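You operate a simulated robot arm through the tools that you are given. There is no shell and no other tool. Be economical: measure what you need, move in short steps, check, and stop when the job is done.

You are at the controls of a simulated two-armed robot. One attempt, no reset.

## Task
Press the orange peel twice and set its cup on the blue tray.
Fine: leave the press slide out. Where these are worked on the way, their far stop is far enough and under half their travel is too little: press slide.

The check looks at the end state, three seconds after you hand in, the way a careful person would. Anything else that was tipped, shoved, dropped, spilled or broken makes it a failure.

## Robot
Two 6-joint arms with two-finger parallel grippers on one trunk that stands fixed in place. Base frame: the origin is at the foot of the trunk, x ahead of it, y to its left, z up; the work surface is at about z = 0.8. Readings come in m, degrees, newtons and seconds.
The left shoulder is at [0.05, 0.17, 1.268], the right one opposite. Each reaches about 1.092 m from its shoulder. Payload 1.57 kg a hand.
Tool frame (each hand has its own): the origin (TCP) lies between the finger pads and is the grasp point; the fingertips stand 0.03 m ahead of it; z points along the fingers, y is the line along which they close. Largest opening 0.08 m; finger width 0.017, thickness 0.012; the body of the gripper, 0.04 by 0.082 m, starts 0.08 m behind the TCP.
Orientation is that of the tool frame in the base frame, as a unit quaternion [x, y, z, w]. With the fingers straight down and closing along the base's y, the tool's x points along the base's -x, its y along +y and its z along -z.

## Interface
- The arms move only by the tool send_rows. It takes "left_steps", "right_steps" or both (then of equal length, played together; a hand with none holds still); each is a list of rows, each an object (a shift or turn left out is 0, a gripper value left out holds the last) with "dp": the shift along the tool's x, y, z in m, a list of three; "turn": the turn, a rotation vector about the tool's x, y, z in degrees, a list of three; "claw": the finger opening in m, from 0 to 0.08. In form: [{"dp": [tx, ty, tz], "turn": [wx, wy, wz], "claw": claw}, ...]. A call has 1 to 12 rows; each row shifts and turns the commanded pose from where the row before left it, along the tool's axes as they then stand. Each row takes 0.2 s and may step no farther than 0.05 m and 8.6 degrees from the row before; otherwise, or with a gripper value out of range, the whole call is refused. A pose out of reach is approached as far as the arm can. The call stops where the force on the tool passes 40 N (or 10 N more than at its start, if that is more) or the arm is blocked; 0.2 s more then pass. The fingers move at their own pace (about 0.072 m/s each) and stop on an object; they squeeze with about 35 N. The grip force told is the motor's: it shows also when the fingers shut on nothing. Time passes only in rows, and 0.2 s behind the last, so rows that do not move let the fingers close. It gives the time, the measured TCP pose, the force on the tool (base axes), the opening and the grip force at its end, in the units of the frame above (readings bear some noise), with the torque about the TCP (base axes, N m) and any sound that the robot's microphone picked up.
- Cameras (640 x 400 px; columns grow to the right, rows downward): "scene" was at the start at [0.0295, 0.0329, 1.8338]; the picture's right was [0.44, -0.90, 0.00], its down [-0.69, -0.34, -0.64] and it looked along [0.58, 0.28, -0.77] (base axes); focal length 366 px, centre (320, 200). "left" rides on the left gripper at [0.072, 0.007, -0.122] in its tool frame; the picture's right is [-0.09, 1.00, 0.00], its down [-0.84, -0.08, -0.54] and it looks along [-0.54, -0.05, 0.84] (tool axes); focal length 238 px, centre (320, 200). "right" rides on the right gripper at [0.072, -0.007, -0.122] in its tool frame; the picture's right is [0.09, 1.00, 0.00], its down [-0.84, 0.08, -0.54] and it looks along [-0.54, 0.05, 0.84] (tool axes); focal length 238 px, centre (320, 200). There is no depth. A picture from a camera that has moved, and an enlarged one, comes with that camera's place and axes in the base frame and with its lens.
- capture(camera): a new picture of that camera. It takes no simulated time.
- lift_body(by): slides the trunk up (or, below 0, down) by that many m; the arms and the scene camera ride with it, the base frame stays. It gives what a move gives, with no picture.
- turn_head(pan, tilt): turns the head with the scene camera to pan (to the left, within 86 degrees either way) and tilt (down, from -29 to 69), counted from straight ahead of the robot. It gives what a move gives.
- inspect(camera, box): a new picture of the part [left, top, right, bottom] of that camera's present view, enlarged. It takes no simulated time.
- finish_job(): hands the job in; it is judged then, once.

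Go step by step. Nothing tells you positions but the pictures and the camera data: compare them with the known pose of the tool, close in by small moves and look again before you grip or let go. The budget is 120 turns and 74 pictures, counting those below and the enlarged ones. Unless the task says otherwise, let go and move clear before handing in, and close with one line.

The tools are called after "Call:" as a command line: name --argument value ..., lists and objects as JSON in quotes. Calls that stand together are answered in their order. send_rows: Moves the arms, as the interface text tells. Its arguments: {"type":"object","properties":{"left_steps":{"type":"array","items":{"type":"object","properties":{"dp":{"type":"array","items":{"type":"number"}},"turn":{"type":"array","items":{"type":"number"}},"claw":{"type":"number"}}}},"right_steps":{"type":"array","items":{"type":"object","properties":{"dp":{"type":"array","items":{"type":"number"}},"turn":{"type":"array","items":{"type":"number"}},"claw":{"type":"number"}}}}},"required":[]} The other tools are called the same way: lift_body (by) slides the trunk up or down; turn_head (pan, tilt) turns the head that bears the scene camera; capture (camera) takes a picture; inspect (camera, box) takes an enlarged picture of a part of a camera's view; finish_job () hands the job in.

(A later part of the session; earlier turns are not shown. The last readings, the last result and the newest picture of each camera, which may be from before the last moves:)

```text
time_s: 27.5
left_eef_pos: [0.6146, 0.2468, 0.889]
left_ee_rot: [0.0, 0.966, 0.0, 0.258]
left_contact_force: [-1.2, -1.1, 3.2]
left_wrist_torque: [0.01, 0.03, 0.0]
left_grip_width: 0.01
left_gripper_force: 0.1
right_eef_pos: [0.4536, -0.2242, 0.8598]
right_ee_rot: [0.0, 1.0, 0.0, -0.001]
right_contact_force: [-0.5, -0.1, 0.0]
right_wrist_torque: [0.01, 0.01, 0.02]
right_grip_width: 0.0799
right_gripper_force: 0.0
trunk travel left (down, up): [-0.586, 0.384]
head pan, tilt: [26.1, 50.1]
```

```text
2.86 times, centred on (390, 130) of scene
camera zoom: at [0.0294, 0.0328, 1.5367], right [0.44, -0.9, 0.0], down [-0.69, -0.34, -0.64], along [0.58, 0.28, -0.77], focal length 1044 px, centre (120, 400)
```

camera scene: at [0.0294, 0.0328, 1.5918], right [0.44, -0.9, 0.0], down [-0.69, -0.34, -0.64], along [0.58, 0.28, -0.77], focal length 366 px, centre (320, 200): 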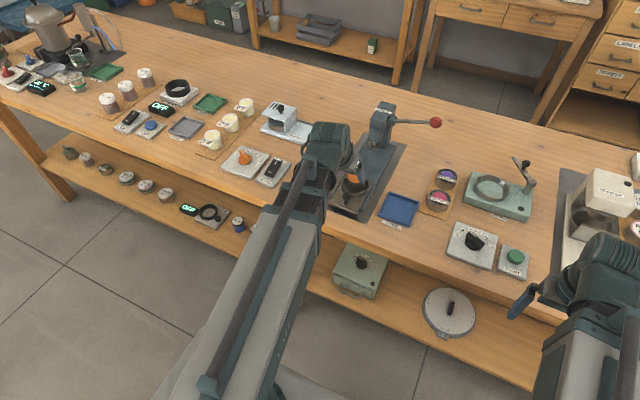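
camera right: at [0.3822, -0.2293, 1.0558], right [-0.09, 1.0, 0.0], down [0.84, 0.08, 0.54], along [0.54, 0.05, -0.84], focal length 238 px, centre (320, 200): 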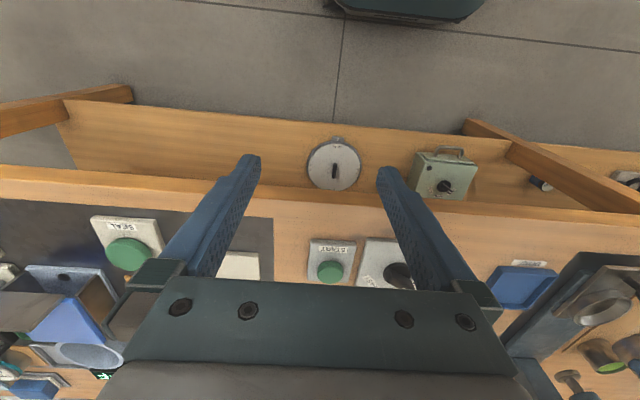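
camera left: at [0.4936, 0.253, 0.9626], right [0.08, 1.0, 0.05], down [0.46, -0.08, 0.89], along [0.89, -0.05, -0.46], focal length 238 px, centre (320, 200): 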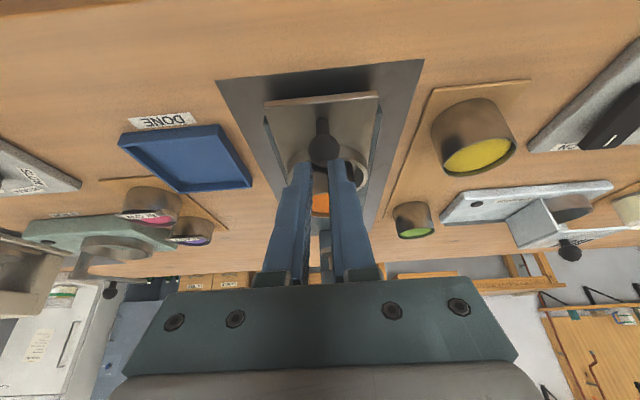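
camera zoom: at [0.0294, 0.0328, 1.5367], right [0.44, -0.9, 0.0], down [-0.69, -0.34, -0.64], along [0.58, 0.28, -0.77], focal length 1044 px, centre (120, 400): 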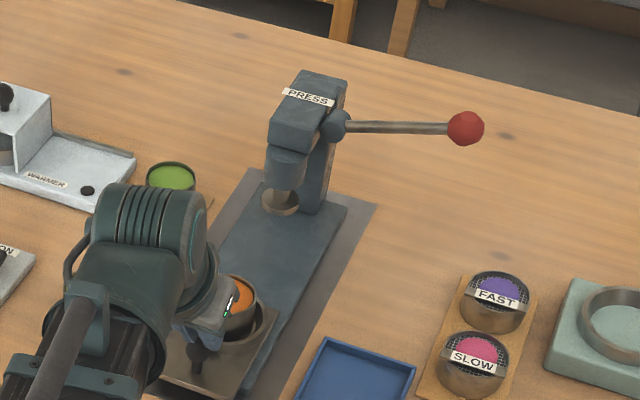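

The fingertips caught the knob on the way back and drew the slide out again, with the cup still seated. I'll rise clear, re-grip the knob, push to the stop, then open fully before lifting.

Call:
lift_body --by 0.035

Call:
send_rows --left_steps '[{"dp": [-0.0075, 0.0035, 0.0045], "claw": 0.06}, {"claw": 0.06}, {"claw": 0.06}]'

Call:
capture --camera "left"

Call:
inspect --camera "scene" --box '[320, 110, 400, 210]'

```text
time_s: 28.3
left_eef_pos: [0.6175, 0.2469, 0.9257]
left_ee_rot: [0.001, 0.966, 0.0, 0.257]
left_contact_force: [-0.1, -0.4, 0.1]
left_wrist_torque: [0.02, 0.02, -0.05]
left_grip_width: 0.0099
left_gripper_force: 0.1
right_eef_pos: [0.4538, -0.2235, 0.8972]
right_ee_rot: [0.0, 1.0, 0.0, -0.001]
right_contact_force: [0.5, -0.6, -0.1]
right_wrist_torque: [0.0, 0.01, 0.02]
right_grip_width: 0.0801
right_gripper_force: 0.2
trunk travel left (down, up): [-0.621, 0.349]
head pan, tilt: [26.1, 50.1]
```

```text
time_s: 29.1
left_eef_pos: [0.627, 0.2505, 0.9246]
left_ee_rot: [0.0, 0.966, 0.0, 0.259]
left_contact_force: [-0.6, -0.4, 0.2]
left_wrist_torque: [-0.02, 0.02, 0.05]
left_grip_width: 0.0601
left_gripper_force: 0.0
right_eef_pos: [0.4537, -0.225, 0.8957]
right_ee_rot: [0.0, 1.0, 0.0, -0.001]
right_contact_force: [0.1, -0.6, -0.5]
right_wrist_torque: [0.03, 0.01, 0.01]
right_grip_width: 0.0802
right_gripper_force: 0.1
trunk travel left (down, up): [-0.621, 0.349]
head pan, tilt: [26.1, 50.1]
```

```text
37 pictures are left
camera left: at [0.5038, 0.2569, 0.9977], right [0.08, 1.0, 0.05], down [0.46, -0.08, 0.89], along [0.89, -0.05, -0.46], focal length 238 px, centre (320, 200)
```

left: 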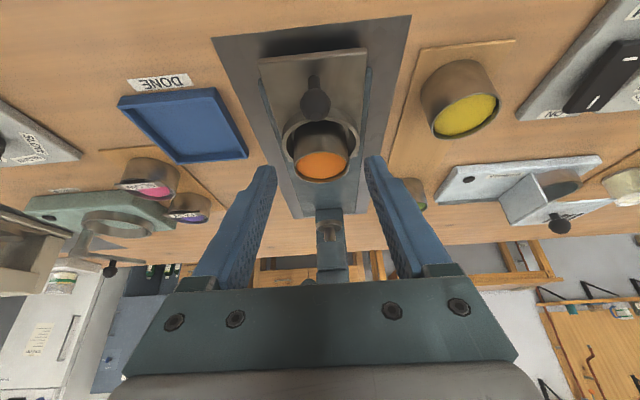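

```text
4.00 times, centred on (360, 160) of scene
camera zoom: at [0.0293, 0.0328, 1.5718], right [0.44, -0.9, 0.0], down [-0.69, -0.34, -0.64], along [0.58, 0.28, -0.77], focal length 1462 px, centre (160, 360)
```

zoom: 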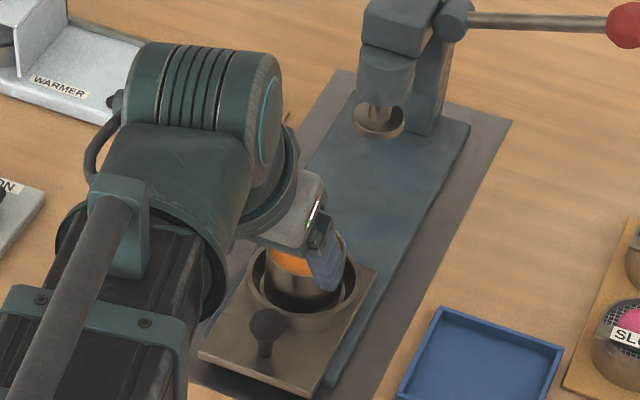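

The slide is back at its start with the cup upright in the ring. Re-gripping the knob and pushing again.

Call:
lift_body --by -0.065

Call:
send_rows --left_steps '[{"claw": 0.01}, {"claw": 0.01}, {"claw": 0.01}, {"claw": 0.01}, {"dp": [-0.0087, 0, 0.005]}, {"dp": [-0.013, 0, 0.0075]}, {"dp": [-0.013, -0.0005, 0.0075]}, {"dp": [-0.013, -0.0005, 0.0075]}, {"dp": [-0.013, -0.0005, 0.0075]}, {"dp": [-0.013, -0.0005, 0.0075]}, {"dp": [-0.013, -0.0005, 0.0075]}, {"dp": [-0.013, -0.0005, 0.0075]}]'

```text
time_s: 30.2
left_eef_pos: [0.6273, 0.251, 0.8604]
left_ee_rot: [0.0, 0.966, 0.0, 0.258]
left_contact_force: [-0.8, 0.1, -0.1]
left_wrist_torque: [0.04, -0.02, 0.01]
left_grip_width: 0.0599
left_gripper_force: 0.0
right_eef_pos: [0.4536, -0.2235, 0.8306]
right_ee_rot: [0.0, 1.0, -0.001, -0.001]
right_contact_force: [-0.2, -0.3, 0.0]
right_wrist_torque: [0.02, -0.01, 0.01]
right_grip_width: 0.0801
right_gripper_force: 0.1
trunk travel left (down, up): [-0.556, 0.414]
head pan, tilt: [26.1, 50.1]
```

```text
time_s: 32.8
left_eef_pos: [0.7434, 0.2497, 0.8593]
left_ee_rot: [-0.002, 0.966, 0.001, 0.259]
left_contact_force: [0.7, 17.2, 2.6]
left_wrist_torque: [0.34, 0.79, 0.06]
left_grip_width: 0.0234
left_gripper_force: 35.4
right_eef_pos: [0.454, -0.2226, 0.8314]
right_ee_rot: [0.0, 1.0, 0.0, 0.0]
right_contact_force: [-0.6, 0.6, 0.2]
right_wrist_torque: [-0.01, -0.02, 0.01]
right_grip_width: 0.08
right_gripper_force: 0.0
trunk travel left (down, up): [-0.556, 0.414]
head pan, tilt: [26.1, 50.1]
```

The y force is now +17 N, so I'll undo the y correction and finish the last ~20 mm gently.

Call:
send_rows --left_steps '[{"dp": [0, 0.0025, 0]}, {"dp": [-0.007, 0, 0.004]}, {"dp": [-0.0052, 0, 0.003]}, {"dp": [-0.0043, 0, 0.0025]}]'

```text
time_s: 33.8
left_eef_pos: [0.7614, 0.25, 0.8598]
left_ee_rot: [0.001, 0.966, -0.001, 0.258]
left_contact_force: [1.1, 10.4, 2.8]
left_wrist_torque: [0.08, -0.85, 0.05]
left_grip_width: 0.0232
left_gripper_force: 35.8
right_eef_pos: [0.4533, -0.2237, 0.8316]
right_ee_rot: [-0.001, 1.0, 0.0, -0.002]
right_contact_force: [0.2, -0.4, 0.4]
right_wrist_torque: [-0.01, 0.02, 0.0]
right_grip_width: 0.0798
right_gripper_force: 0.1
trunk travel left (down, up): [-0.556, 0.414]
head pan, tilt: [26.1, 50.1]
```

Call:
send_rows --left_steps '[{"dp": [-0.0026, 0.001, 0.0015]}, {"dp": [-0.0026, 0, 0.0015]}]'

Call:
inspect --camera "left" --box '[220, 60, 420, 260]'

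```text
time_s: 34.4
left_eef_pos: [0.7631, 0.2503, 0.86]
left_ee_rot: [0.0, 0.967, 0.0, 0.255]
left_contact_force: [-24.5, 3.7, -3.2]
left_wrist_torque: [0.06, 0.4, 0.03]
left_grip_width: 0.0237
left_gripper_force: 36.4
right_eef_pos: [0.4514, -0.2236, 0.832]
right_ee_rot: [0.0, 1.0, 0.0, -0.001]
right_contact_force: [-0.3, -0.2, -0.2]
right_wrist_torque: [0.0, -0.02, 0.0]
right_grip_width: 0.08
right_gripper_force: 0.0
trunk travel left (down, up): [-0.556, 0.414]
head pan, tilt: [26.1, 50.1]
```

```text
2.00 times, centred on (320, 160) of left
camera zoom: at [0.6404, 0.2568, 0.9335], right [0.08, 1.0, 0.04], down [0.46, -0.08, 0.88], along [0.88, -0.05, -0.46], focal length 477 px, centre (320, 280)
```

zoom: 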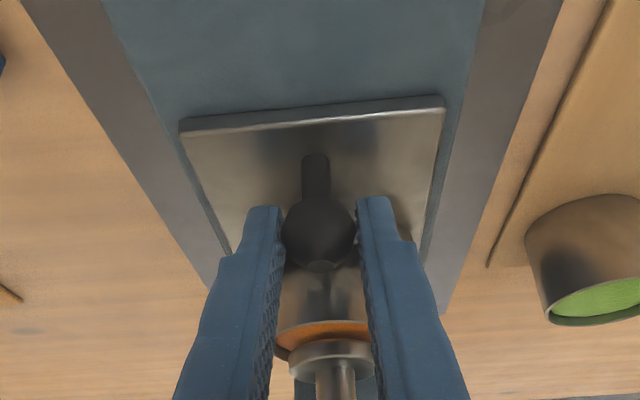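

Same stop at x≈0.763, and the cup is now under the plunger. I'll relieve the push slightly, open wide, and rise straight up.

Call:
send_rows --left_steps '[{"dp": [0.003, 0, -0.0017]}, {"claw": 0.05}, {"claw": 0.05}, {"claw": 0.05}]'

Call:
lift_body --by 0.055

Call:
capture --camera "left"

Call:
inspect --camera "scene" --box '[320, 60, 460, 180]'

```text
time_s: 35.4
left_eef_pos: [0.7642, 0.2499, 0.8611]
left_ee_rot: [-0.001, 0.967, 0.0, 0.257]
left_contact_force: [-0.3, 0.5, 0.2]
left_wrist_torque: [0.04, -0.02, 0.0]
left_grip_width: 0.0502
left_gripper_force: 0.1
right_eef_pos: [0.4543, -0.2246, 0.8311]
right_ee_rot: [0.0, 1.0, 0.0, -0.001]
right_contact_force: [0.3, -0.3, 0.0]
right_wrist_torque: [-0.01, -0.01, 0.0]
right_grip_width: 0.0802
right_gripper_force: 0.1
trunk travel left (down, up): [-0.556, 0.414]
head pan, tilt: [26.1, 50.1]
```

```text
time_s: 36.3
left_eef_pos: [0.7627, 0.2507, 0.9145]
left_ee_rot: [0.0, 0.966, 0.0, 0.258]
left_contact_force: [-0.2, 0.1, 0.3]
left_wrist_torque: [0.02, 0.0, -0.04]
left_grip_width: 0.0498
left_gripper_force: 0.1
right_eef_pos: [0.4542, -0.2229, 0.8862]
right_ee_rot: [0.0, 1.0, 0.0, -0.001]
right_contact_force: [-0.3, 0.3, -0.5]
right_wrist_torque: [0.01, -0.05, -0.02]
right_grip_width: 0.0802
right_gripper_force: 0.1
trunk travel left (down, up): [-0.611, 0.359]
head pan, tilt: [26.1, 50.1]
```

```text
34 pictures are left
camera left: at [0.6406, 0.2572, 0.9876], right [0.08, 1.0, 0.05], down [0.46, -0.08, 0.89], along [0.89, -0.05, -0.46], focal length 238 px, centre (320, 200)
```

left: 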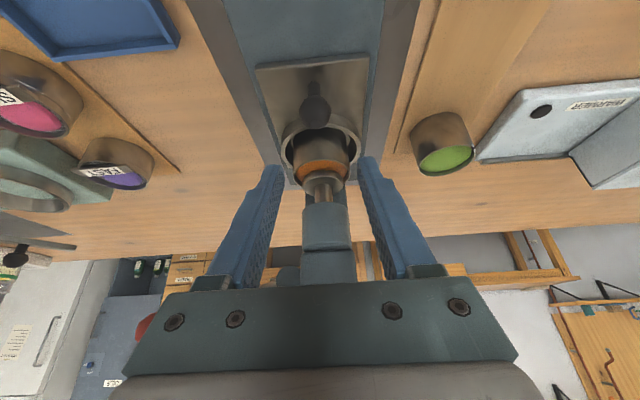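

```text
3.33 times, centred on (390, 120) of scene
camera zoom: at [0.0296, 0.0328, 1.5618], right [0.44, -0.9, 0.0], down [-0.69, -0.34, -0.64], along [0.58, 0.28, -0.77], focal length 1218 px, centre (87, 467)
```

zoom: 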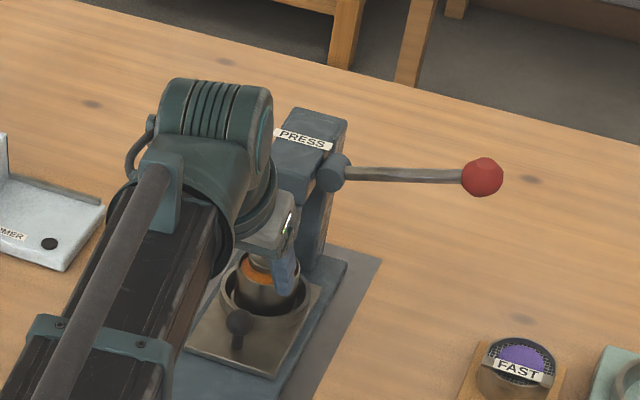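

The slide is in with the cup under the plunger. I'll back the left hand straight out, rise, straighten, close the fingers, and go above the lever just inside its knob at about (0.857, 0.10, 0.986).

Call:
send_rows --left_steps '[{"dp": [0.035, 0, -0.02]}, {"dp": [0.035, 0, -0.02]}, {"dp": [0.035, 0, -0.02]}]'

Call:
lift_body --by 0.165

Call:
send_rows --left_steps '[{"turn": [0, 7.5, 0], "claw": 0}, {"turn": [0, 7.5, 0]}, {"turn": [0, 7.5, 0]}, {"turn": [0, 7.5, 0]}, {"dp": [0, -0.03, 0]}, {"dp": [0, -0.03, 0]}, {"dp": [0, -0.03, 0]}, {"dp": [0, -0.03, 0]}, {"dp": [0, 0, 0]}]'

Call:
capture --camera "left"

Call:
inspect --camera "scene" --box '[280, 110, 480, 280]'

```text
time_s: 37.1
left_eef_pos: [0.6421, 0.2475, 0.915]
left_ee_rot: [0.0, 0.966, 0.0, 0.259]
left_contact_force: [-0.3, -0.2, 0.2]
left_wrist_torque: [0.03, 0.02, -0.01]
left_grip_width: 0.0499
left_gripper_force: 0.2
right_eef_pos: [0.4544, -0.2241, 0.8865]
right_ee_rot: [0.0, 1.0, 0.001, 0.0]
right_contact_force: [0.0, 0.6, -0.8]
right_wrist_torque: [0.0, 0.01, -0.01]
right_grip_width: 0.0802
right_gripper_force: 0.1
trunk travel left (down, up): [-0.611, 0.359]
head pan, tilt: [26.1, 50.1]
```

```text
time_s: 39.0
left_eef_pos: [0.6419, 0.2484, 1.0811]
left_ee_rot: [-0.001, 0.966, 0.0, 0.259]
left_contact_force: [0.5, 0.1, -0.1]
left_wrist_torque: [-0.01, -0.04, 0.03]
left_grip_width: 0.0503
left_gripper_force: 0.0
right_eef_pos: [0.4548, -0.2241, 1.0506]
right_ee_rot: [0.0, 1.0, 0.0, -0.001]
right_contact_force: [-0.4, 0.2, 0.1]
right_wrist_torque: [0.02, -0.01, 0.01]
right_grip_width: 0.08
right_gripper_force: 0.1
trunk travel left (down, up): [-0.776, 0.194]
head pan, tilt: [26.1, 50.1]
```

```text
time_s: 41.0
left_eef_pos: [0.6441, 0.1307, 1.0506]
left_ee_rot: [0.001, 1.0, 0.001, 0.0]
left_contact_force: [0.1, 0.9, 0.8]
left_wrist_torque: [0.03, 0.0, -0.03]
left_grip_width: 0.0
left_gripper_force: 21.4
left hand out of reach, approached as far as the arm can: row 1, 2, 3
right_eef_pos: [0.4532, -0.2228, 1.0499]
right_ee_rot: [0.0, 1.0, 0.0, -0.002]
right_contact_force: [-0.4, -1.1, 0.0]
right_wrist_torque: [0.02, -0.01, -0.01]
right_grip_width: 0.0801
right_gripper_force: 0.1
trunk travel left (down, up): [-0.776, 0.194]
head pan, tilt: [26.1, 50.1]
```

```text
32 pictures are left
camera left: at [0.5728, 0.1366, 1.1755], right [0.09, 1.0, 0.0], down [0.84, -0.08, 0.54], along [0.54, -0.05, -0.84], focal length 238 px, centre (320, 200)
```

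left: 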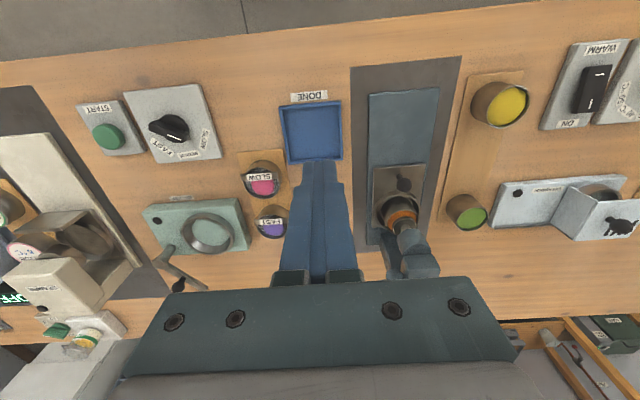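

```text
2.35 times, centred on (380, 195) of scene
camera zoom: at [0.0295, 0.0329, 1.7268], right [0.44, -0.9, 0.0], down [-0.69, -0.34, -0.64], along [0.58, 0.28, -0.77], focal length 860 px, centre (179, 212)
```

zoom: 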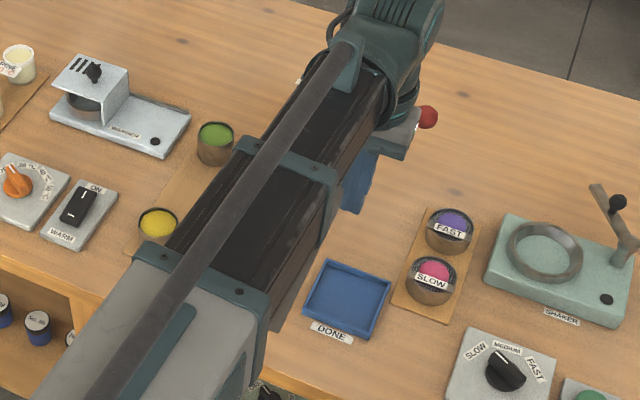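

Now I'll rise a bit more and move the closed fingers forward over the lever rod.

Call:
lift_body --by 0.02

Call:
send_rows --left_steps '[{"dp": [-0.045, 0, 0]}, {"dp": [-0.045, -0.002, 0]}, {"dp": [-0.045, -0.002, 0]}, {"dp": [-0.045, -0.002, 0]}, {"dp": [-0.032, 0, 0]}, {"dp": [0, 0, 0]}]'

Call:
capture --camera "left"

Call:
inspect --camera "scene" --box '[280, 80, 480, 250]'

```text
time_s: 41.7
left_eef_pos: [0.6439, 0.1297, 1.0701]
left_ee_rot: [0.0, 1.0, 0.0, -0.001]
left_contact_force: [0.0, 0.0, 0.1]
left_wrist_torque: [0.02, 0.02, 0.03]
left_grip_width: 0.0002
left_gripper_force: 20.9
right_eef_pos: [0.4541, -0.224, 1.0705]
right_ee_rot: [0.0, 1.0, 0.0, -0.001]
right_contact_force: [0.1, 0.1, -0.4]
right_wrist_torque: [0.01, 0.0, -0.05]
right_grip_width: 0.0801
right_gripper_force: 0.1
trunk travel left (down, up): [-0.796, 0.174]
head pan, tilt: [26.1, 50.1]
```

```text
time_s: 43.1
left_eef_pos: [0.8551, 0.1227, 1.0708]
left_ee_rot: [0.0, 1.0, -0.001, 0.001]
left_contact_force: [-0.3, -0.1, 0.4]
left_wrist_torque: [-0.01, -0.01, -0.03]
left_grip_width: 0.0
left_gripper_force: 21.2
right_eef_pos: [0.4545, -0.2248, 1.0704]
right_ee_rot: [0.0, 1.0, 0.0, -0.001]
right_contact_force: [-0.9, 0.1, 0.5]
right_wrist_torque: [0.0, 0.02, -0.05]
right_grip_width: 0.0799
right_gripper_force: 0.1
trunk travel left (down, up): [-0.796, 0.174]
head pan, tilt: [26.1, 50.1]
```

```text
30 pictures are left
camera left: at [0.7837, 0.13, 1.1956], right [0.09, 1.0, 0.0], down [0.84, -0.08, 0.54], along [0.54, -0.05, -0.84], focal length 238 px, centre (320, 200)
```

left: 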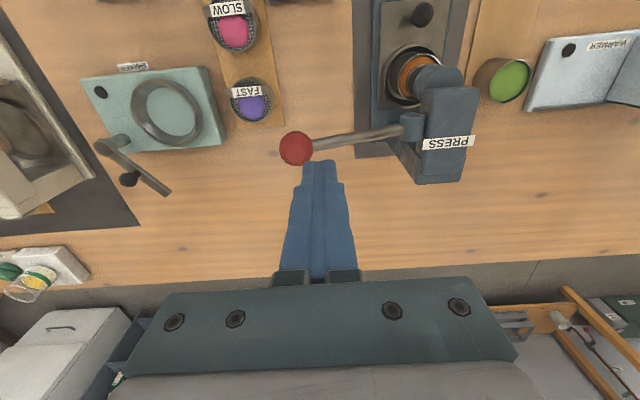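

```text
2.35 times, centred on (380, 165) of scene
camera zoom: at [0.0292, 0.0327, 1.7468], right [0.44, -0.9, 0.0], down [-0.69, -0.34, -0.64], along [0.58, 0.28, -0.77], focal length 860 px, centre (179, 282)
```

zoom: 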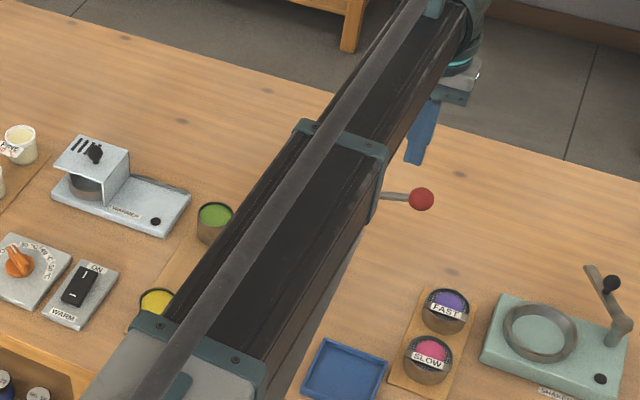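

The rod lies along y at x≈0.859, with its hub at y≈0.207. I'll shift +x 5 mm, come down onto it, and then press.

Call:
send_rows --left_steps '[{"dp": [-0.0045, 0, 0]}, {"dp": [0, 0, 0]}]'

Call:
lift_body --by -0.06

Call:
capture --camera "left"

```text
time_s: 43.7
left_eef_pos: [0.8603, 0.1236, 1.0701]
left_ee_rot: [0.0, 1.0, 0.0, 0.0]
left_contact_force: [0.2, 0.1, 0.6]
left_wrist_torque: [0.0, -0.02, 0.01]
left_grip_width: 0.0
left_gripper_force: 21.2
right_eef_pos: [0.4538, -0.223, 1.0706]
right_ee_rot: [0.001, 1.0, 0.0, -0.001]
right_contact_force: [0.1, -0.8, 0.4]
right_wrist_torque: [0.0, -0.02, 0.02]
right_grip_width: 0.0798
right_gripper_force: 0.2
trunk travel left (down, up): [-0.796, 0.174]
head pan, tilt: [26.1, 50.1]
```

```text
time_s: 44.7
left_eef_pos: [0.8605, 0.1237, 1.0106]
left_ee_rot: [0.0, 1.0, -0.001, 0.0]
left_contact_force: [0.2, 1.6, 1.3]
left_wrist_torque: [0.05, -0.03, 0.04]
left_grip_width: 0.0
left_gripper_force: 21.0
right_eef_pos: [0.4524, -0.2225, 1.0096]
right_ee_rot: [0.0, 1.0, 0.0, -0.002]
right_contact_force: [-0.1, 0.3, 1.3]
right_wrist_torque: [-0.01, 0.02, -0.01]
right_grip_width: 0.0801
right_gripper_force: 0.1
trunk travel left (down, up): [-0.736, 0.234]
head pan, tilt: [26.1, 50.1]
```

```text
28 pictures are left
camera left: at [0.7884, 0.1306, 1.1355], right [0.09, 1.0, 0.0], down [0.84, -0.08, 0.54], along [0.54, -0.05, -0.84], focal length 238 px, centre (320, 200)
```

left: 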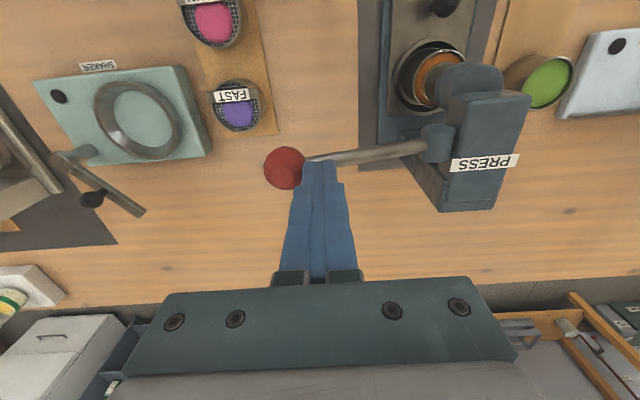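

Fingers are on the rod just inside the knob, but the rod looks nearer x≈0.854. I'll shift back 6 mm and then press down in steps.

Call:
lift_body --by 0.008

Call:
send_rows --left_steps '[{"dp": [0.006, 0, 0]}, {"dp": [0, 0, 0]}]'

Call:
lift_body --by -0.025

Call:
capture --camera "left"

```text
time_s: 45.2
left_eef_pos: [0.8589, 0.1231, 1.0181]
left_ee_rot: [0.0, 1.0, 0.0, 0.0]
left_contact_force: [0.0, 2.5, 0.2]
left_wrist_torque: [0.04, 0.0, 0.01]
left_grip_width: 0.0001
left_gripper_force: 21.0
right_eef_pos: [0.4538, -0.2231, 1.0184]
right_ee_rot: [0.0, 1.0, 0.0, -0.001]
right_contact_force: [-0.6, -0.5, -1.5]
right_wrist_torque: [0.0, 0.02, 0.02]
right_grip_width: 0.08
right_gripper_force: 0.1
trunk travel left (down, up): [-0.744, 0.226]
head pan, tilt: [26.1, 50.1]
```

```text
time_s: 45.8
left_eef_pos: [0.8529, 0.1237, 1.0196]
left_ee_rot: [0.0, 1.0, 0.0, -0.001]
left_contact_force: [0.4, -0.1, 1.9]
left_wrist_torque: [0.0, 0.0, 0.0]
left_grip_width: 0.0
left_gripper_force: 21.4
right_eef_pos: [0.4532, -0.2237, 1.0184]
right_ee_rot: [0.001, 1.0, 0.0, -0.001]
right_contact_force: [0.2, 0.1, 0.5]
right_wrist_torque: [-0.01, -0.01, 0.0]
right_grip_width: 0.08
right_gripper_force: 0.1
trunk travel left (down, up): [-0.744, 0.226]
head pan, tilt: [26.1, 50.1]
```

```text
time_s: 46.5
left_eef_pos: [0.8524, 0.1228, 0.994]
left_ee_rot: [0.001, 1.0, 0.001, -0.001]
left_contact_force: [-0.3, -2.6, 3.9]
left_wrist_torque: [-0.11, -0.02, -0.01]
left_grip_width: 0.0001
left_gripper_force: 21.6
right_eef_pos: [0.4534, -0.2238, 0.9943]
right_ee_rot: [-0.001, 1.0, -0.001, 0.0]
right_contact_force: [-0.6, 0.3, 0.7]
right_wrist_torque: [0.02, -0.01, 0.01]
right_grip_width: 0.0803
right_gripper_force: 0.0
trunk travel left (down, up): [-0.719, 0.251]
head pan, tilt: [26.1, 50.1]
```

```text
27 pictures are left
camera left: at [0.7817, 0.1292, 1.1187], right [0.09, 1.0, 0.0], down [0.84, -0.08, 0.54], along [0.54, -0.05, -0.84], focal length 238 px, centre (320, 200)
```

left: 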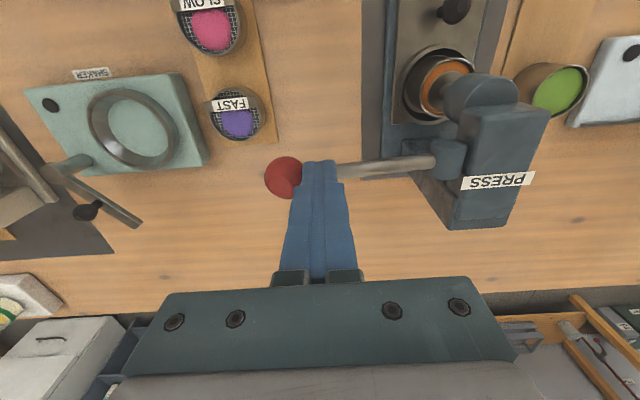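

The lever goes down with light force (about 4 N). Continuing down to its stop.

Call:
lift_body --by -0.03

Call:
capture --camera "left"

```text
time_s: 47.1
left_eef_pos: [0.8519, 0.1208, 0.9794]
left_ee_rot: [0.001, 1.0, 0.0, 0.003]
left_contact_force: [1.8, -2.2, 37.8]
left_wrist_torque: [0.31, -0.35, 0.0]
left_grip_width: 0.0001
left_gripper_force: 21.2
right_eef_pos: [0.4512, -0.2249, 0.9778]
right_ee_rot: [0.001, 1.0, 0.0, 0.0]
right_contact_force: [0.4, 0.8, 0.2]
right_wrist_torque: [-0.01, 0.03, 0.01]
right_grip_width: 0.0801
right_gripper_force: 0.0
trunk travel left (down, up): [-0.702, 0.268]
head pan, tilt: [26.1, 50.1]
stopped: the force on the tool passed its limit at 75 N (the readings are from after the stop); the commanded pose is now the measured one
```

```text
26 pictures are left
camera left: at [0.7805, 0.1287, 1.1034], right [0.09, 1.0, 0.0], down [0.83, -0.08, 0.55], along [0.55, -0.05, -0.84], focal length 238 px, centre (320, 200)
```

left: 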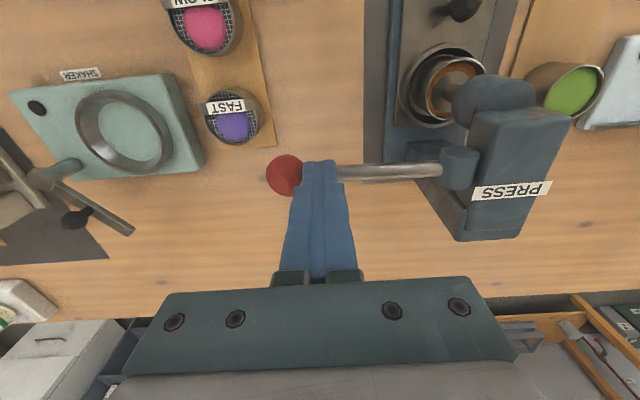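

There's a hard stop at TCP z≈0.979. I'll check that the plunger is down in the cup.

Call:
inspect --camera "left" --box '[360, 0, 600, 240]'

Call:
lift_body --by 0.06

Call:
inspect --camera "left" --box '[260, 0, 560, 240]'

```text
1.67 times, centred on (480, 120) of left
camera zoom: at [0.7805, 0.1287, 1.1034], right [0.09, 1.0, 0.0], down [0.83, -0.08, 0.55], along [0.55, -0.05, -0.84], focal length 397 px, centre (53, 333)
```

zoom: 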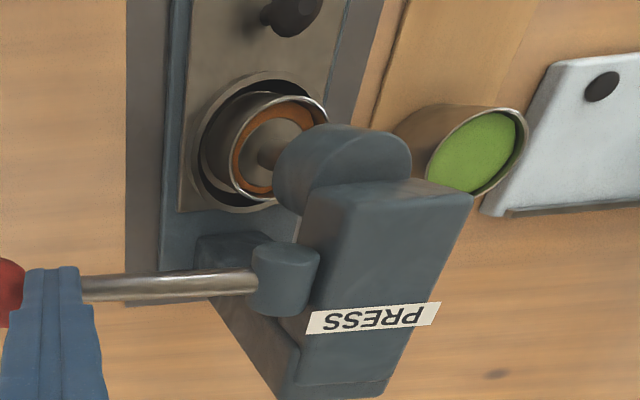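

```text
time_s: 48.1
left_eef_pos: [0.8546, 0.1221, 1.0365]
left_ee_rot: [0.001, 1.0, 0.0, 0.002]
left_contact_force: [0.0, -0.3, 0.2]
left_wrist_torque: [-0.01, 0.05, -0.01]
left_grip_width: 0.0
left_gripper_force: 21.2
right_eef_pos: [0.4552, -0.2248, 1.0365]
right_ee_rot: [0.0, 1.0, 0.001, -0.001]
right_contact_force: [0.6, -0.3, -0.8]
right_wrist_torque: [0.01, -0.01, 0.03]
right_grip_width: 0.0798
right_gripper_force: 0.1
trunk travel left (down, up): [-0.762, 0.208]
head pan, tilt: [26.1, 50.1]
```

```text
1.67 times, centred on (410, 120) of left
camera zoom: at [0.7833, 0.1295, 1.1605], right [0.09, 1.0, 0.0], down [0.83, -0.08, 0.54], along [0.54, -0.05, -0.84], focal length 397 px, centre (170, 333)
```

zoom: 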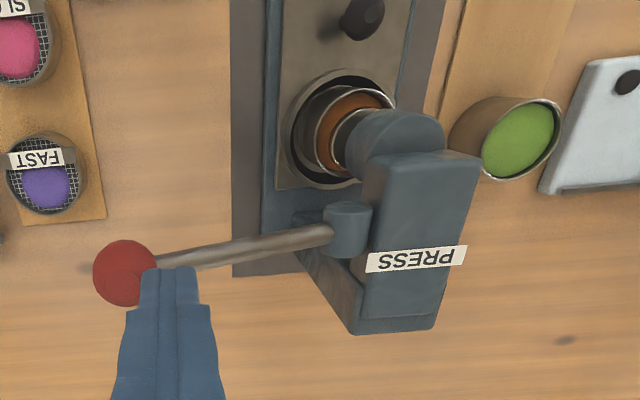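

The first press is done: the plunger went into the peel and the lever sprang back. Now the second press.

Call:
lift_body --by -0.04

Call:
lift_body --by -0.02

Call:
inspect --camera "left" --box '[260, 0, 560, 240]'

Call:
lift_body --by 0.09

Call:
inspect --camera "left" --box '[260, 0, 560, 240]'

```text
time_s: 48.9
left_eef_pos: [0.8553, 0.1224, 0.9978]
left_ee_rot: [0.001, 1.0, 0.0, 0.003]
left_contact_force: [-0.1, -1.3, 3.5]
left_wrist_torque: [-0.06, -0.04, 0.01]
left_grip_width: 0.0002
left_gripper_force: 21.0
right_eef_pos: [0.4539, -0.2238, 0.9975]
right_ee_rot: [0.001, 1.0, 0.0, -0.001]
right_contact_force: [-0.4, 1.2, -0.2]
right_wrist_torque: [-0.01, 0.0, 0.03]
right_grip_width: 0.0799
right_gripper_force: 0.0
trunk travel left (down, up): [-0.722, 0.248]
head pan, tilt: [26.1, 50.1]
```

```text
time_s: 49.5
left_eef_pos: [0.8545, 0.121, 0.979]
left_ee_rot: [0.002, 1.0, 0.0, 0.004]
left_contact_force: [2.1, -2.1, 23.8]
left_wrist_torque: [0.19, -0.21, -0.04]
left_grip_width: 0.0
left_gripper_force: 21.0
right_eef_pos: [0.4528, -0.2257, 0.9788]
right_ee_rot: [0.0, 1.0, -0.001, 0.0]
right_contact_force: [-1.1, 0.4, 0.5]
right_wrist_torque: [-0.01, 0.02, -0.01]
right_grip_width: 0.08
right_gripper_force: 0.2
trunk travel left (down, up): [-0.703, 0.267]
head pan, tilt: [26.1, 50.1]
stopped: the force on the tool passed its limit at 53 N (the readings are from after the stop); the commanded pose is now the measured one
```

```text
1.67 times, centred on (410, 120) of left
camera zoom: at [0.7821, 0.1283, 1.1035], right [0.09, 1.0, 0.0], down [0.83, -0.08, 0.55], along [0.55, -0.05, -0.84], focal length 397 px, centre (170, 333)
```

zoom: 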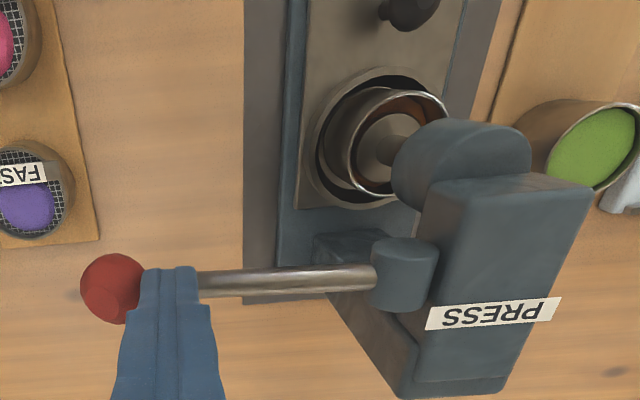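

```text
time_s: 50.7
left_eef_pos: [0.8564, 0.1221, 1.0674]
left_ee_rot: [0.001, 1.0, 0.0, 0.003]
left_contact_force: [0.1, 0.0, -0.6]
left_wrist_torque: [0.02, 0.01, 0.0]
left_grip_width: 0.0001
left_gripper_force: 21.4
right_eef_pos: [0.4546, -0.224, 1.0688]
right_ee_rot: [0.0, 1.0, 0.0, -0.001]
right_contact_force: [0.2, -0.3, -1.0]
right_wrist_torque: [0.04, 0.0, 0.0]
right_grip_width: 0.0801
right_gripper_force: 0.1
trunk travel left (down, up): [-0.793, 0.177]
head pan, tilt: [26.1, 50.1]
```

```text
1.67 times, centred on (410, 120) of left
camera zoom: at [0.7837, 0.1291, 1.1918], right [0.09, 1.0, 0.0], down [0.83, -0.08, 0.55], along [0.54, -0.05, -0.84], focal length 397 px, centre (170, 333)
```

zoom: 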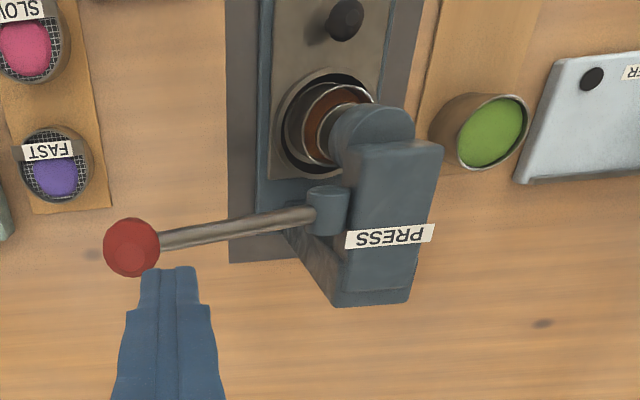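

Two presses done; the lever is back up and the peel looks darker. Now I'll retrace: back off, align with the slide, tilt, and lower in front of the knob.

Call:
send_rows --left_steps '[{"dp": [0.043, 0, 0]}, {"dp": [0.043, 0, 0]}, {"dp": [0.043, 0, 0]}, {"dp": [0.043, 0, 0], "claw": 0.05}, {"dp": [0.043, 0, 0]}, {"dp": [0, 0.043, 0]}, {"dp": [0, 0.043, 0]}, {"dp": [0, 0.042, 0]}, {"turn": [0, -7.5, 0]}, {"turn": [0, -7.5, 0]}, {"turn": [0, -7.5, 0]}, {"turn": [0, -7.5, 0]}]'

Call:
lift_body --by -0.178

Call:
capture --camera "left"

```text
time_s: 53.3
left_eef_pos: [0.6408, 0.2506, 1.099]
left_ee_rot: [0.001, 0.965, 0.0, 0.262]
left_contact_force: [0.2, -0.3, 0.6]
left_wrist_torque: [-0.01, -0.01, -0.01]
left_grip_width: 0.0499
left_gripper_force: 0.1
left hand out of reach, approached as far as the arm can: row 5, 10, 11, 12
right_eef_pos: [0.4534, -0.2246, 1.0667]
right_ee_rot: [0.0, 1.0, -0.001, 0.0]
right_contact_force: [1.1, 0.6, -0.2]
right_wrist_torque: [0.01, 0.01, -0.03]
right_grip_width: 0.08
right_gripper_force: 0.1
trunk travel left (down, up): [-0.793, 0.177]
head pan, tilt: [26.1, 50.1]
```

```text
time_s: 55.3
left_eef_pos: [0.6404, 0.2498, 0.92]
left_ee_rot: [0.002, 0.965, 0.0, 0.261]
left_contact_force: [0.2, 0.2, 1.3]
left_wrist_torque: [-0.02, 0.0, -0.01]
left_grip_width: 0.0498
left_gripper_force: 0.0
right_eef_pos: [0.4549, -0.2231, 0.8903]
right_ee_rot: [0.0, 1.0, 0.001, 0.0]
right_contact_force: [-0.1, -0.2, -0.5]
right_wrist_torque: [-0.03, 0.0, -0.02]
right_grip_width: 0.0799
right_gripper_force: 0.0
trunk travel left (down, up): [-0.615, 0.355]
head pan, tilt: [26.1, 50.1]
```

```text
21 pictures are left
camera left: at [0.5174, 0.2573, 0.9916], right [0.08, 1.0, 0.05], down [0.45, -0.08, 0.89], along [0.89, -0.05, -0.45], focal length 238 px, centre (320, 200)
```

left: 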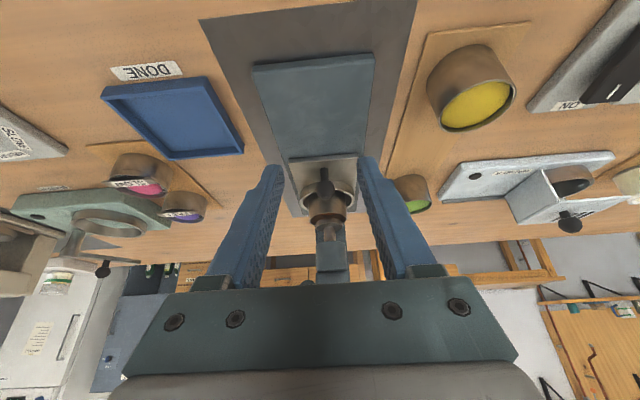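

The knob is at about (0.763, 0.250). Moving forward above it, then down and grip.

Call:
send_rows --left_steps '[{"dp": [-0.035, 0, 0.02]}, {"dp": [-0.035, 0, 0.02]}, {"dp": [-0.035, 0, 0.02]}, {"dp": [0, 0, 0]}]'

Call:
lift_body --by -0.035

Call:
capture --camera "left"

```text
time_s: 56.3
left_eef_pos: [0.7622, 0.2499, 0.9205]
left_ee_rot: [0.001, 0.965, 0.0, 0.261]
left_contact_force: [0.2, -0.4, 0.0]
left_wrist_torque: [0.01, 0.01, -0.01]
left_grip_width: 0.0497
left_gripper_force: 0.1
right_eef_pos: [0.4544, -0.2238, 0.8902]
right_ee_rot: [-0.001, 1.0, 0.0, -0.001]
right_contact_force: [-0.5, 0.7, -0.1]
right_wrist_torque: [-0.03, -0.01, -0.01]
right_grip_width: 0.08
right_gripper_force: 0.0
trunk travel left (down, up): [-0.615, 0.355]
head pan, tilt: [26.1, 50.1]
```

```text
time_s: 57.1
left_eef_pos: [0.7621, 0.2487, 0.8852]
left_ee_rot: [0.001, 0.965, 0.0, 0.261]
left_contact_force: [-0.1, -0.2, -0.3]
left_wrist_torque: [0.01, -0.04, -0.01]
left_grip_width: 0.0502
left_gripper_force: 0.0
right_eef_pos: [0.4547, -0.223, 0.855]
right_ee_rot: [0.001, 1.0, 0.0, -0.001]
right_contact_force: [-1.1, 0.3, 0.7]
right_wrist_torque: [-0.01, 0.02, 0.04]
right_grip_width: 0.0801
right_gripper_force: 0.1
trunk travel left (down, up): [-0.58, 0.39]
head pan, tilt: [26.1, 50.1]
```

```text
20 pictures are left
camera left: at [0.6389, 0.2567, 0.9566], right [0.08, 1.0, 0.05], down [0.45, -0.08, 0.89], along [0.89, -0.05, -0.45], focal length 238 px, centre (320, 200)
```

left: 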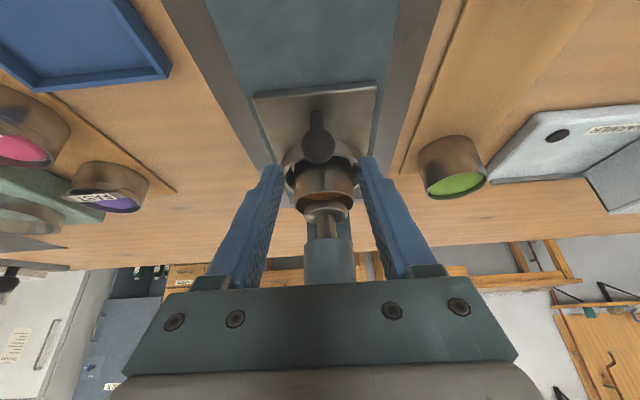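

Aligned around the knob. Down 25 mm and grip, then pull the slide out along -x.

Call:
lift_body --by -0.024

Call:
send_rows --left_steps '[{"dp": [0, 0.0005, 0], "claw": 0.01}, {"claw": 0.01}, {"claw": 0.01}, {"claw": 0.01}, {"dp": [0.0087, 0, -0.005]}, {"dp": [0.013, 0, -0.0075]}, {"dp": [0.013, 0, -0.0075]}, {"dp": [0.013, 0, -0.0075]}, {"dp": [0.013, 0, -0.0075]}, {"dp": [0.013, 0, -0.0075]}]'

```text
time_s: 57.8
left_eef_pos: [0.7618, 0.2498, 0.8604]
left_ee_rot: [0.0, 0.965, 0.0, 0.261]
left_contact_force: [-0.5, -0.7, 0.1]
left_wrist_torque: [-0.03, -0.03, 0.01]
left_grip_width: 0.0499
left_gripper_force: 0.0
right_eef_pos: [0.455, -0.2243, 0.8299]
right_ee_rot: [0.0, 1.0, 0.001, -0.001]
right_contact_force: [0.7, -0.4, -0.6]
right_wrist_torque: [0.02, 0.0, 0.01]
right_grip_width: 0.0802
right_gripper_force: 0.1
trunk travel left (down, up): [-0.556, 0.414]
head pan, tilt: [26.1, 50.1]
```

```text
time_s: 60.0
left_eef_pos: [0.6761, 0.2494, 0.8623]
left_ee_rot: [0.0, 0.965, -0.001, 0.261]
left_contact_force: [-0.9, -10.8, -4.6]
left_wrist_torque: [-0.15, -0.57, 0.02]
left_grip_width: 0.0231
left_gripper_force: 35.8
right_eef_pos: [0.4546, -0.2243, 0.8307]
right_ee_rot: [0.001, 1.0, 0.0, -0.001]
right_contact_force: [0.4, -0.1, -0.5]
right_wrist_torque: [-0.01, 0.01, 0.01]
right_grip_width: 0.0801
right_gripper_force: 0.2
trunk travel left (down, up): [-0.556, 0.414]
head pan, tilt: [26.1, 50.1]
```

The slide is coming out. About 50 mm remains, and the last part goes gently.

Call:
send_rows --left_steps '[{"dp": [0.013, -0.0015, -0.0075]}, {"dp": [0.013, 0, -0.0075]}, {"dp": [0.0087, 0, -0.005]}, {"dp": [0.0052, 0, -0.003]}, {"dp": [0.0026, 0, -0.0015]}]'

```text
time_s: 61.2
left_eef_pos: [0.6273, 0.2495, 0.8599]
left_ee_rot: [0.001, 0.965, 0.001, 0.261]
left_contact_force: [-0.3, -1.6, -0.8]
left_wrist_torque: [0.07, -0.37, -0.01]
left_grip_width: 0.0234
left_gripper_force: 35.5
right_eef_pos: [0.4537, -0.2232, 0.8313]
right_ee_rot: [0.0, 1.0, 0.0, 0.0]
right_contact_force: [0.6, -0.3, 0.8]
right_wrist_torque: [0.03, -0.01, 0.0]
right_grip_width: 0.08
right_gripper_force: 0.1
trunk travel left (down, up): [-0.556, 0.414]
head pan, tilt: [26.1, 50.1]
```

The slide is back at its start position. I'll open, rise, straighten, and move over the cup.

Call:
send_rows --left_steps '[{"claw": 0.05}, {"claw": 0.05}, {"claw": 0.05}]'

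Call:
lift_body --by 0.11

Call:
send_rows --left_steps '[{"turn": [0, 7.5, 0], "claw": 0.08}, {"turn": [0, 7.5, 0]}, {"turn": [0, 7.5, 0]}, {"turn": [0, 7.5, 0]}, {"dp": [-0.022, 0, 0]}, {"dp": [-0.022, 0, 0]}, {"dp": [-0.022, 0, 0]}, {"dp": [0, 0, 0]}]'

Call:
capture --camera "left"

```text
time_s: 62.0
left_eef_pos: [0.6278, 0.2493, 0.8612]
left_ee_rot: [0.001, 0.966, -0.001, 0.26]
left_contact_force: [-0.5, -1.0, -0.5]
left_wrist_torque: [0.0, 0.04, 0.01]
left_grip_width: 0.0498
left_gripper_force: 0.0
right_eef_pos: [0.4541, -0.2229, 0.8306]
right_ee_rot: [0.0, 1.0, 0.0, -0.001]
right_contact_force: [-0.7, 0.6, -0.2]
right_wrist_torque: [-0.01, 0.01, 0.0]
right_grip_width: 0.0799
right_gripper_force: 0.1
trunk travel left (down, up): [-0.556, 0.414]
head pan, tilt: [26.1, 50.1]
```

```text
time_s: 63.4
left_eef_pos: [0.6285, 0.2481, 0.9701]
left_ee_rot: [0.001, 0.965, 0.0, 0.261]
left_contact_force: [0.1, 0.1, -0.5]
left_wrist_torque: [-0.01, 0.01, -0.01]
left_grip_width: 0.05
left_gripper_force: 0.1
right_eef_pos: [0.4551, -0.2243, 0.9408]
right_ee_rot: [0.0, 1.0, 0.0, -0.001]
right_contact_force: [0.2, 0.2, 0.0]
right_wrist_torque: [-0.01, -0.03, 0.01]
right_grip_width: 0.0799
right_gripper_force: 0.2
trunk travel left (down, up): [-0.666, 0.304]
head pan, tilt: [26.1, 50.1]
```

```text
time_s: 65.2
left_eef_pos: [0.6944, 0.249, 0.9408]
left_ee_rot: [0.001, 1.0, 0.0, 0.002]
left_contact_force: [0.1, -0.5, 0.3]
left_wrist_torque: [-0.05, 0.0, -0.02]
left_grip_width: 0.0798
left_gripper_force: 0.1
left hand out of reach, approached as far as the arm can: row 1, 2, 3
right_eef_pos: [0.4531, -0.2235, 0.94]
right_ee_rot: [0.0, 1.0, 0.0, -0.001]
right_contact_force: [-0.2, 0.3, -0.1]
right_wrist_torque: [0.01, -0.03, -0.04]
right_grip_width: 0.08
right_gripper_force: 0.1
trunk travel left (down, up): [-0.666, 0.304]
head pan, tilt: [26.1, 50.1]
```

```text
19 pictures are left
camera left: at [0.6229, 0.2563, 1.0651], right [0.09, 1.0, 0.0], down [0.83, -0.08, 0.55], along [0.54, -0.05, -0.84], focal length 238 px, centre (320, 200)
```

left: 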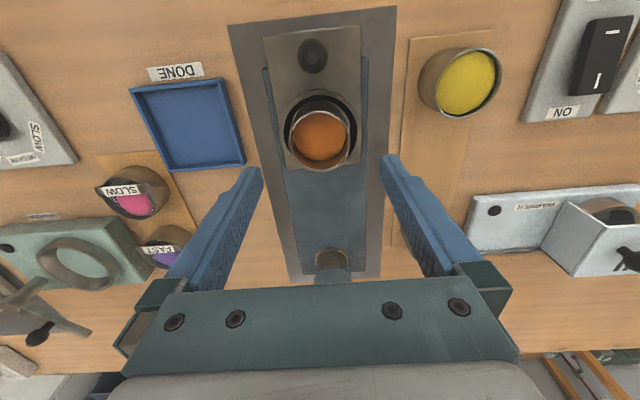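

The pressed cup is at about (0.690, 0.250). I'll align, lower to the former release height, and grip.

Call:
send_rows --left_steps '[{"dp": [0.0035, 0.001, 0], "claw": 0.07}, {"dp": [0, 0, 0]}]'

Call:
lift_body --by -0.068

Call:
inspect --camera "left" --box '[220, 60, 420, 260]'

```text
time_s: 65.8
left_eef_pos: [0.6915, 0.2515, 0.9407]
left_ee_rot: [0.001, 1.0, 0.0, 0.001]
left_contact_force: [0.3, 0.2, -0.1]
left_wrist_torque: [0.0, -0.01, 0.01]
left_grip_width: 0.0701
left_gripper_force: 0.1
right_eef_pos: [0.455, -0.2243, 0.9408]
right_ee_rot: [0.0, 1.0, -0.001, -0.001]
right_contact_force: [0.2, 0.0, 0.1]
right_wrist_torque: [-0.05, 0.03, -0.02]
right_grip_width: 0.08
right_gripper_force: 0.0
trunk travel left (down, up): [-0.666, 0.304]
head pan, tilt: [26.1, 50.1]
```

```text
time_s: 66.9
left_eef_pos: [0.6899, 0.2504, 0.8732]
left_ee_rot: [0.001, 1.0, 0.0, 0.002]
left_contact_force: [0.2, 0.2, 0.4]
left_wrist_torque: [0.01, -0.01, 0.0]
left_grip_width: 0.0702
left_gripper_force: 0.0
right_eef_pos: [0.4545, -0.2227, 0.8724]
right_ee_rot: [0.0, 1.0, 0.0, -0.001]
right_contact_force: [0.5, -0.6, -0.5]
right_wrist_torque: [0.0, 0.0, 0.01]
right_grip_width: 0.08
right_gripper_force: 0.0
trunk travel left (down, up): [-0.598, 0.372]
head pan, tilt: [26.1, 50.1]
```

```text
2.00 times, centred on (320, 160) of left
camera zoom: at [0.6191, 0.2576, 0.9972], right [0.09, 1.0, 0.0], down [0.83, -0.08, 0.55], along [0.54, -0.05, -0.84], focal length 477 px, centre (320, 280)
```

zoom: 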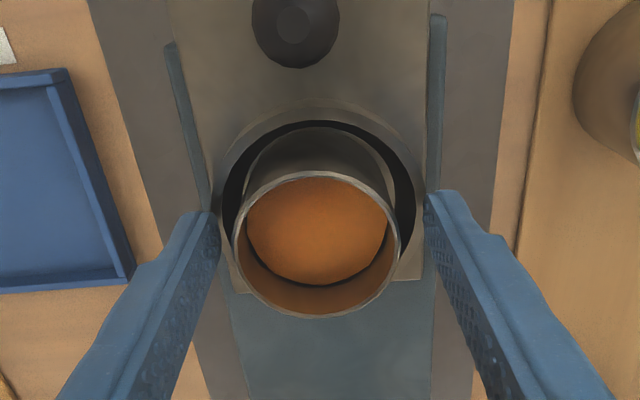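

The cup is centred. Closing and lifting.

Call:
send_rows --left_steps '[{"claw": 0.04}, {"claw": 0.04}, {"claw": 0.04}, {"claw": 0.04}]'

Call:
lift_body --by 0.06

Call:
send_rows --left_steps '[{"dp": [0.0015, -0.0335, 0]}, {"dp": [0.0015, -0.0335, 0]}, {"dp": [0.0015, -0.0335, 0]}, {"dp": [0.0015, -0.0335, 0]}, {"dp": [0, 0, 0]}]'

Call:
capture --camera "left"

Call:
capture --camera "scene"

```text
time_s: 67.9
left_eef_pos: [0.6905, 0.25, 0.8725]
left_ee_rot: [0.0, 1.0, 0.0, 0.002]
left_contact_force: [-0.1, -0.1, 0.4]
left_wrist_torque: [-0.07, 0.0, 0.0]
left_grip_width: 0.0529
left_gripper_force: 35.2
right_eef_pos: [0.4544, -0.2248, 0.8731]
right_ee_rot: [0.0, 1.0, 0.0, 0.0]
right_contact_force: [-0.2, 0.4, 0.5]
right_wrist_torque: [0.02, 0.0, -0.02]
right_grip_width: 0.0796
right_gripper_force: 0.1
trunk travel left (down, up): [-0.598, 0.372]
head pan, tilt: [26.1, 50.1]
```

```text
time_s: 68.9
left_eef_pos: [0.6908, 0.2508, 0.9336]
left_ee_rot: [0.001, 1.0, -0.001, 0.001]
left_contact_force: [-0.2, 0.1, -1.0]
left_wrist_torque: [0.0, -0.01, -0.02]
left_grip_width: 0.0531
left_gripper_force: 35.5
right_eef_pos: [0.4555, -0.2239, 0.9322]
right_ee_rot: [0.0, 1.0, 0.0, -0.001]
right_contact_force: [0.1, -0.2, 1.0]
right_wrist_torque: [-0.03, 0.0, 0.05]
right_grip_width: 0.0801
right_gripper_force: 0.0
trunk travel left (down, up): [-0.658, 0.312]
head pan, tilt: [26.1, 50.1]
```

```text
time_s: 70.1
left_eef_pos: [0.6865, 0.1165, 0.9321]
left_ee_rot: [0.001, 1.0, -0.001, 0.002]
left_contact_force: [-0.7, 0.2, -1.2]
left_wrist_torque: [0.04, 0.02, -0.03]
left_grip_width: 0.0531
left_gripper_force: 35.2
right_eef_pos: [0.4539, -0.2237, 0.9327]
right_ee_rot: [0.0, 1.0, 0.0, 0.0]
right_contact_force: [0.3, 0.0, 0.0]
right_wrist_torque: [0.01, 0.0, 0.03]
right_grip_width: 0.0801
right_gripper_force: 0.0
trunk travel left (down, up): [-0.658, 0.312]
head pan, tilt: [26.1, 50.1]
```

```text
17 pictures are left
camera left: at [0.6142, 0.1234, 1.0571], right [0.09, 1.0, 0.0], down [0.83, -0.08, 0.55], along [0.54, -0.05, -0.84], focal length 238 px, centre (320, 200)
```

left: 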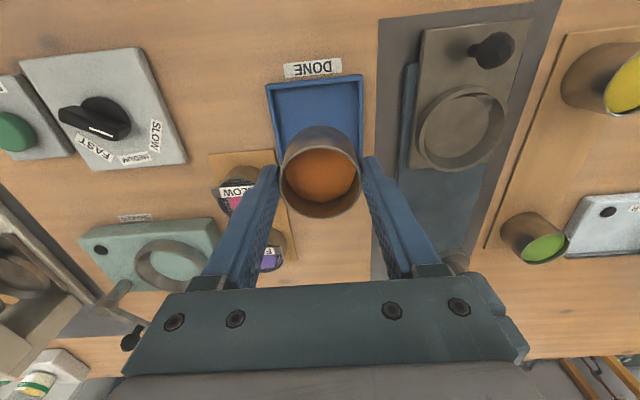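

```text
16 pictures are left
camera scene: at [0.0295, 0.0327, 1.6088], right [0.44, -0.9, 0.0], down [-0.69, -0.34, -0.64], along [0.58, 0.28, -0.77], focal length 366 px, centre (320, 200)
```

scene: 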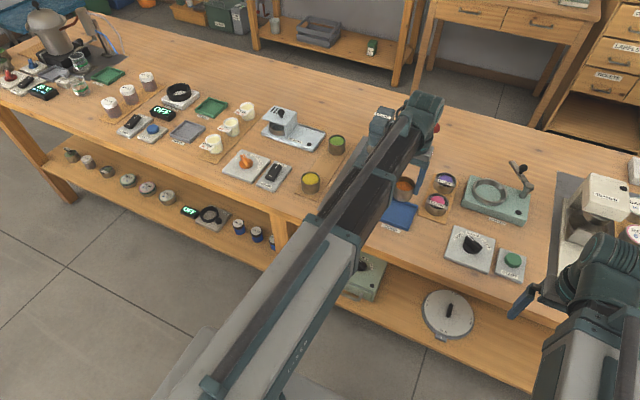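

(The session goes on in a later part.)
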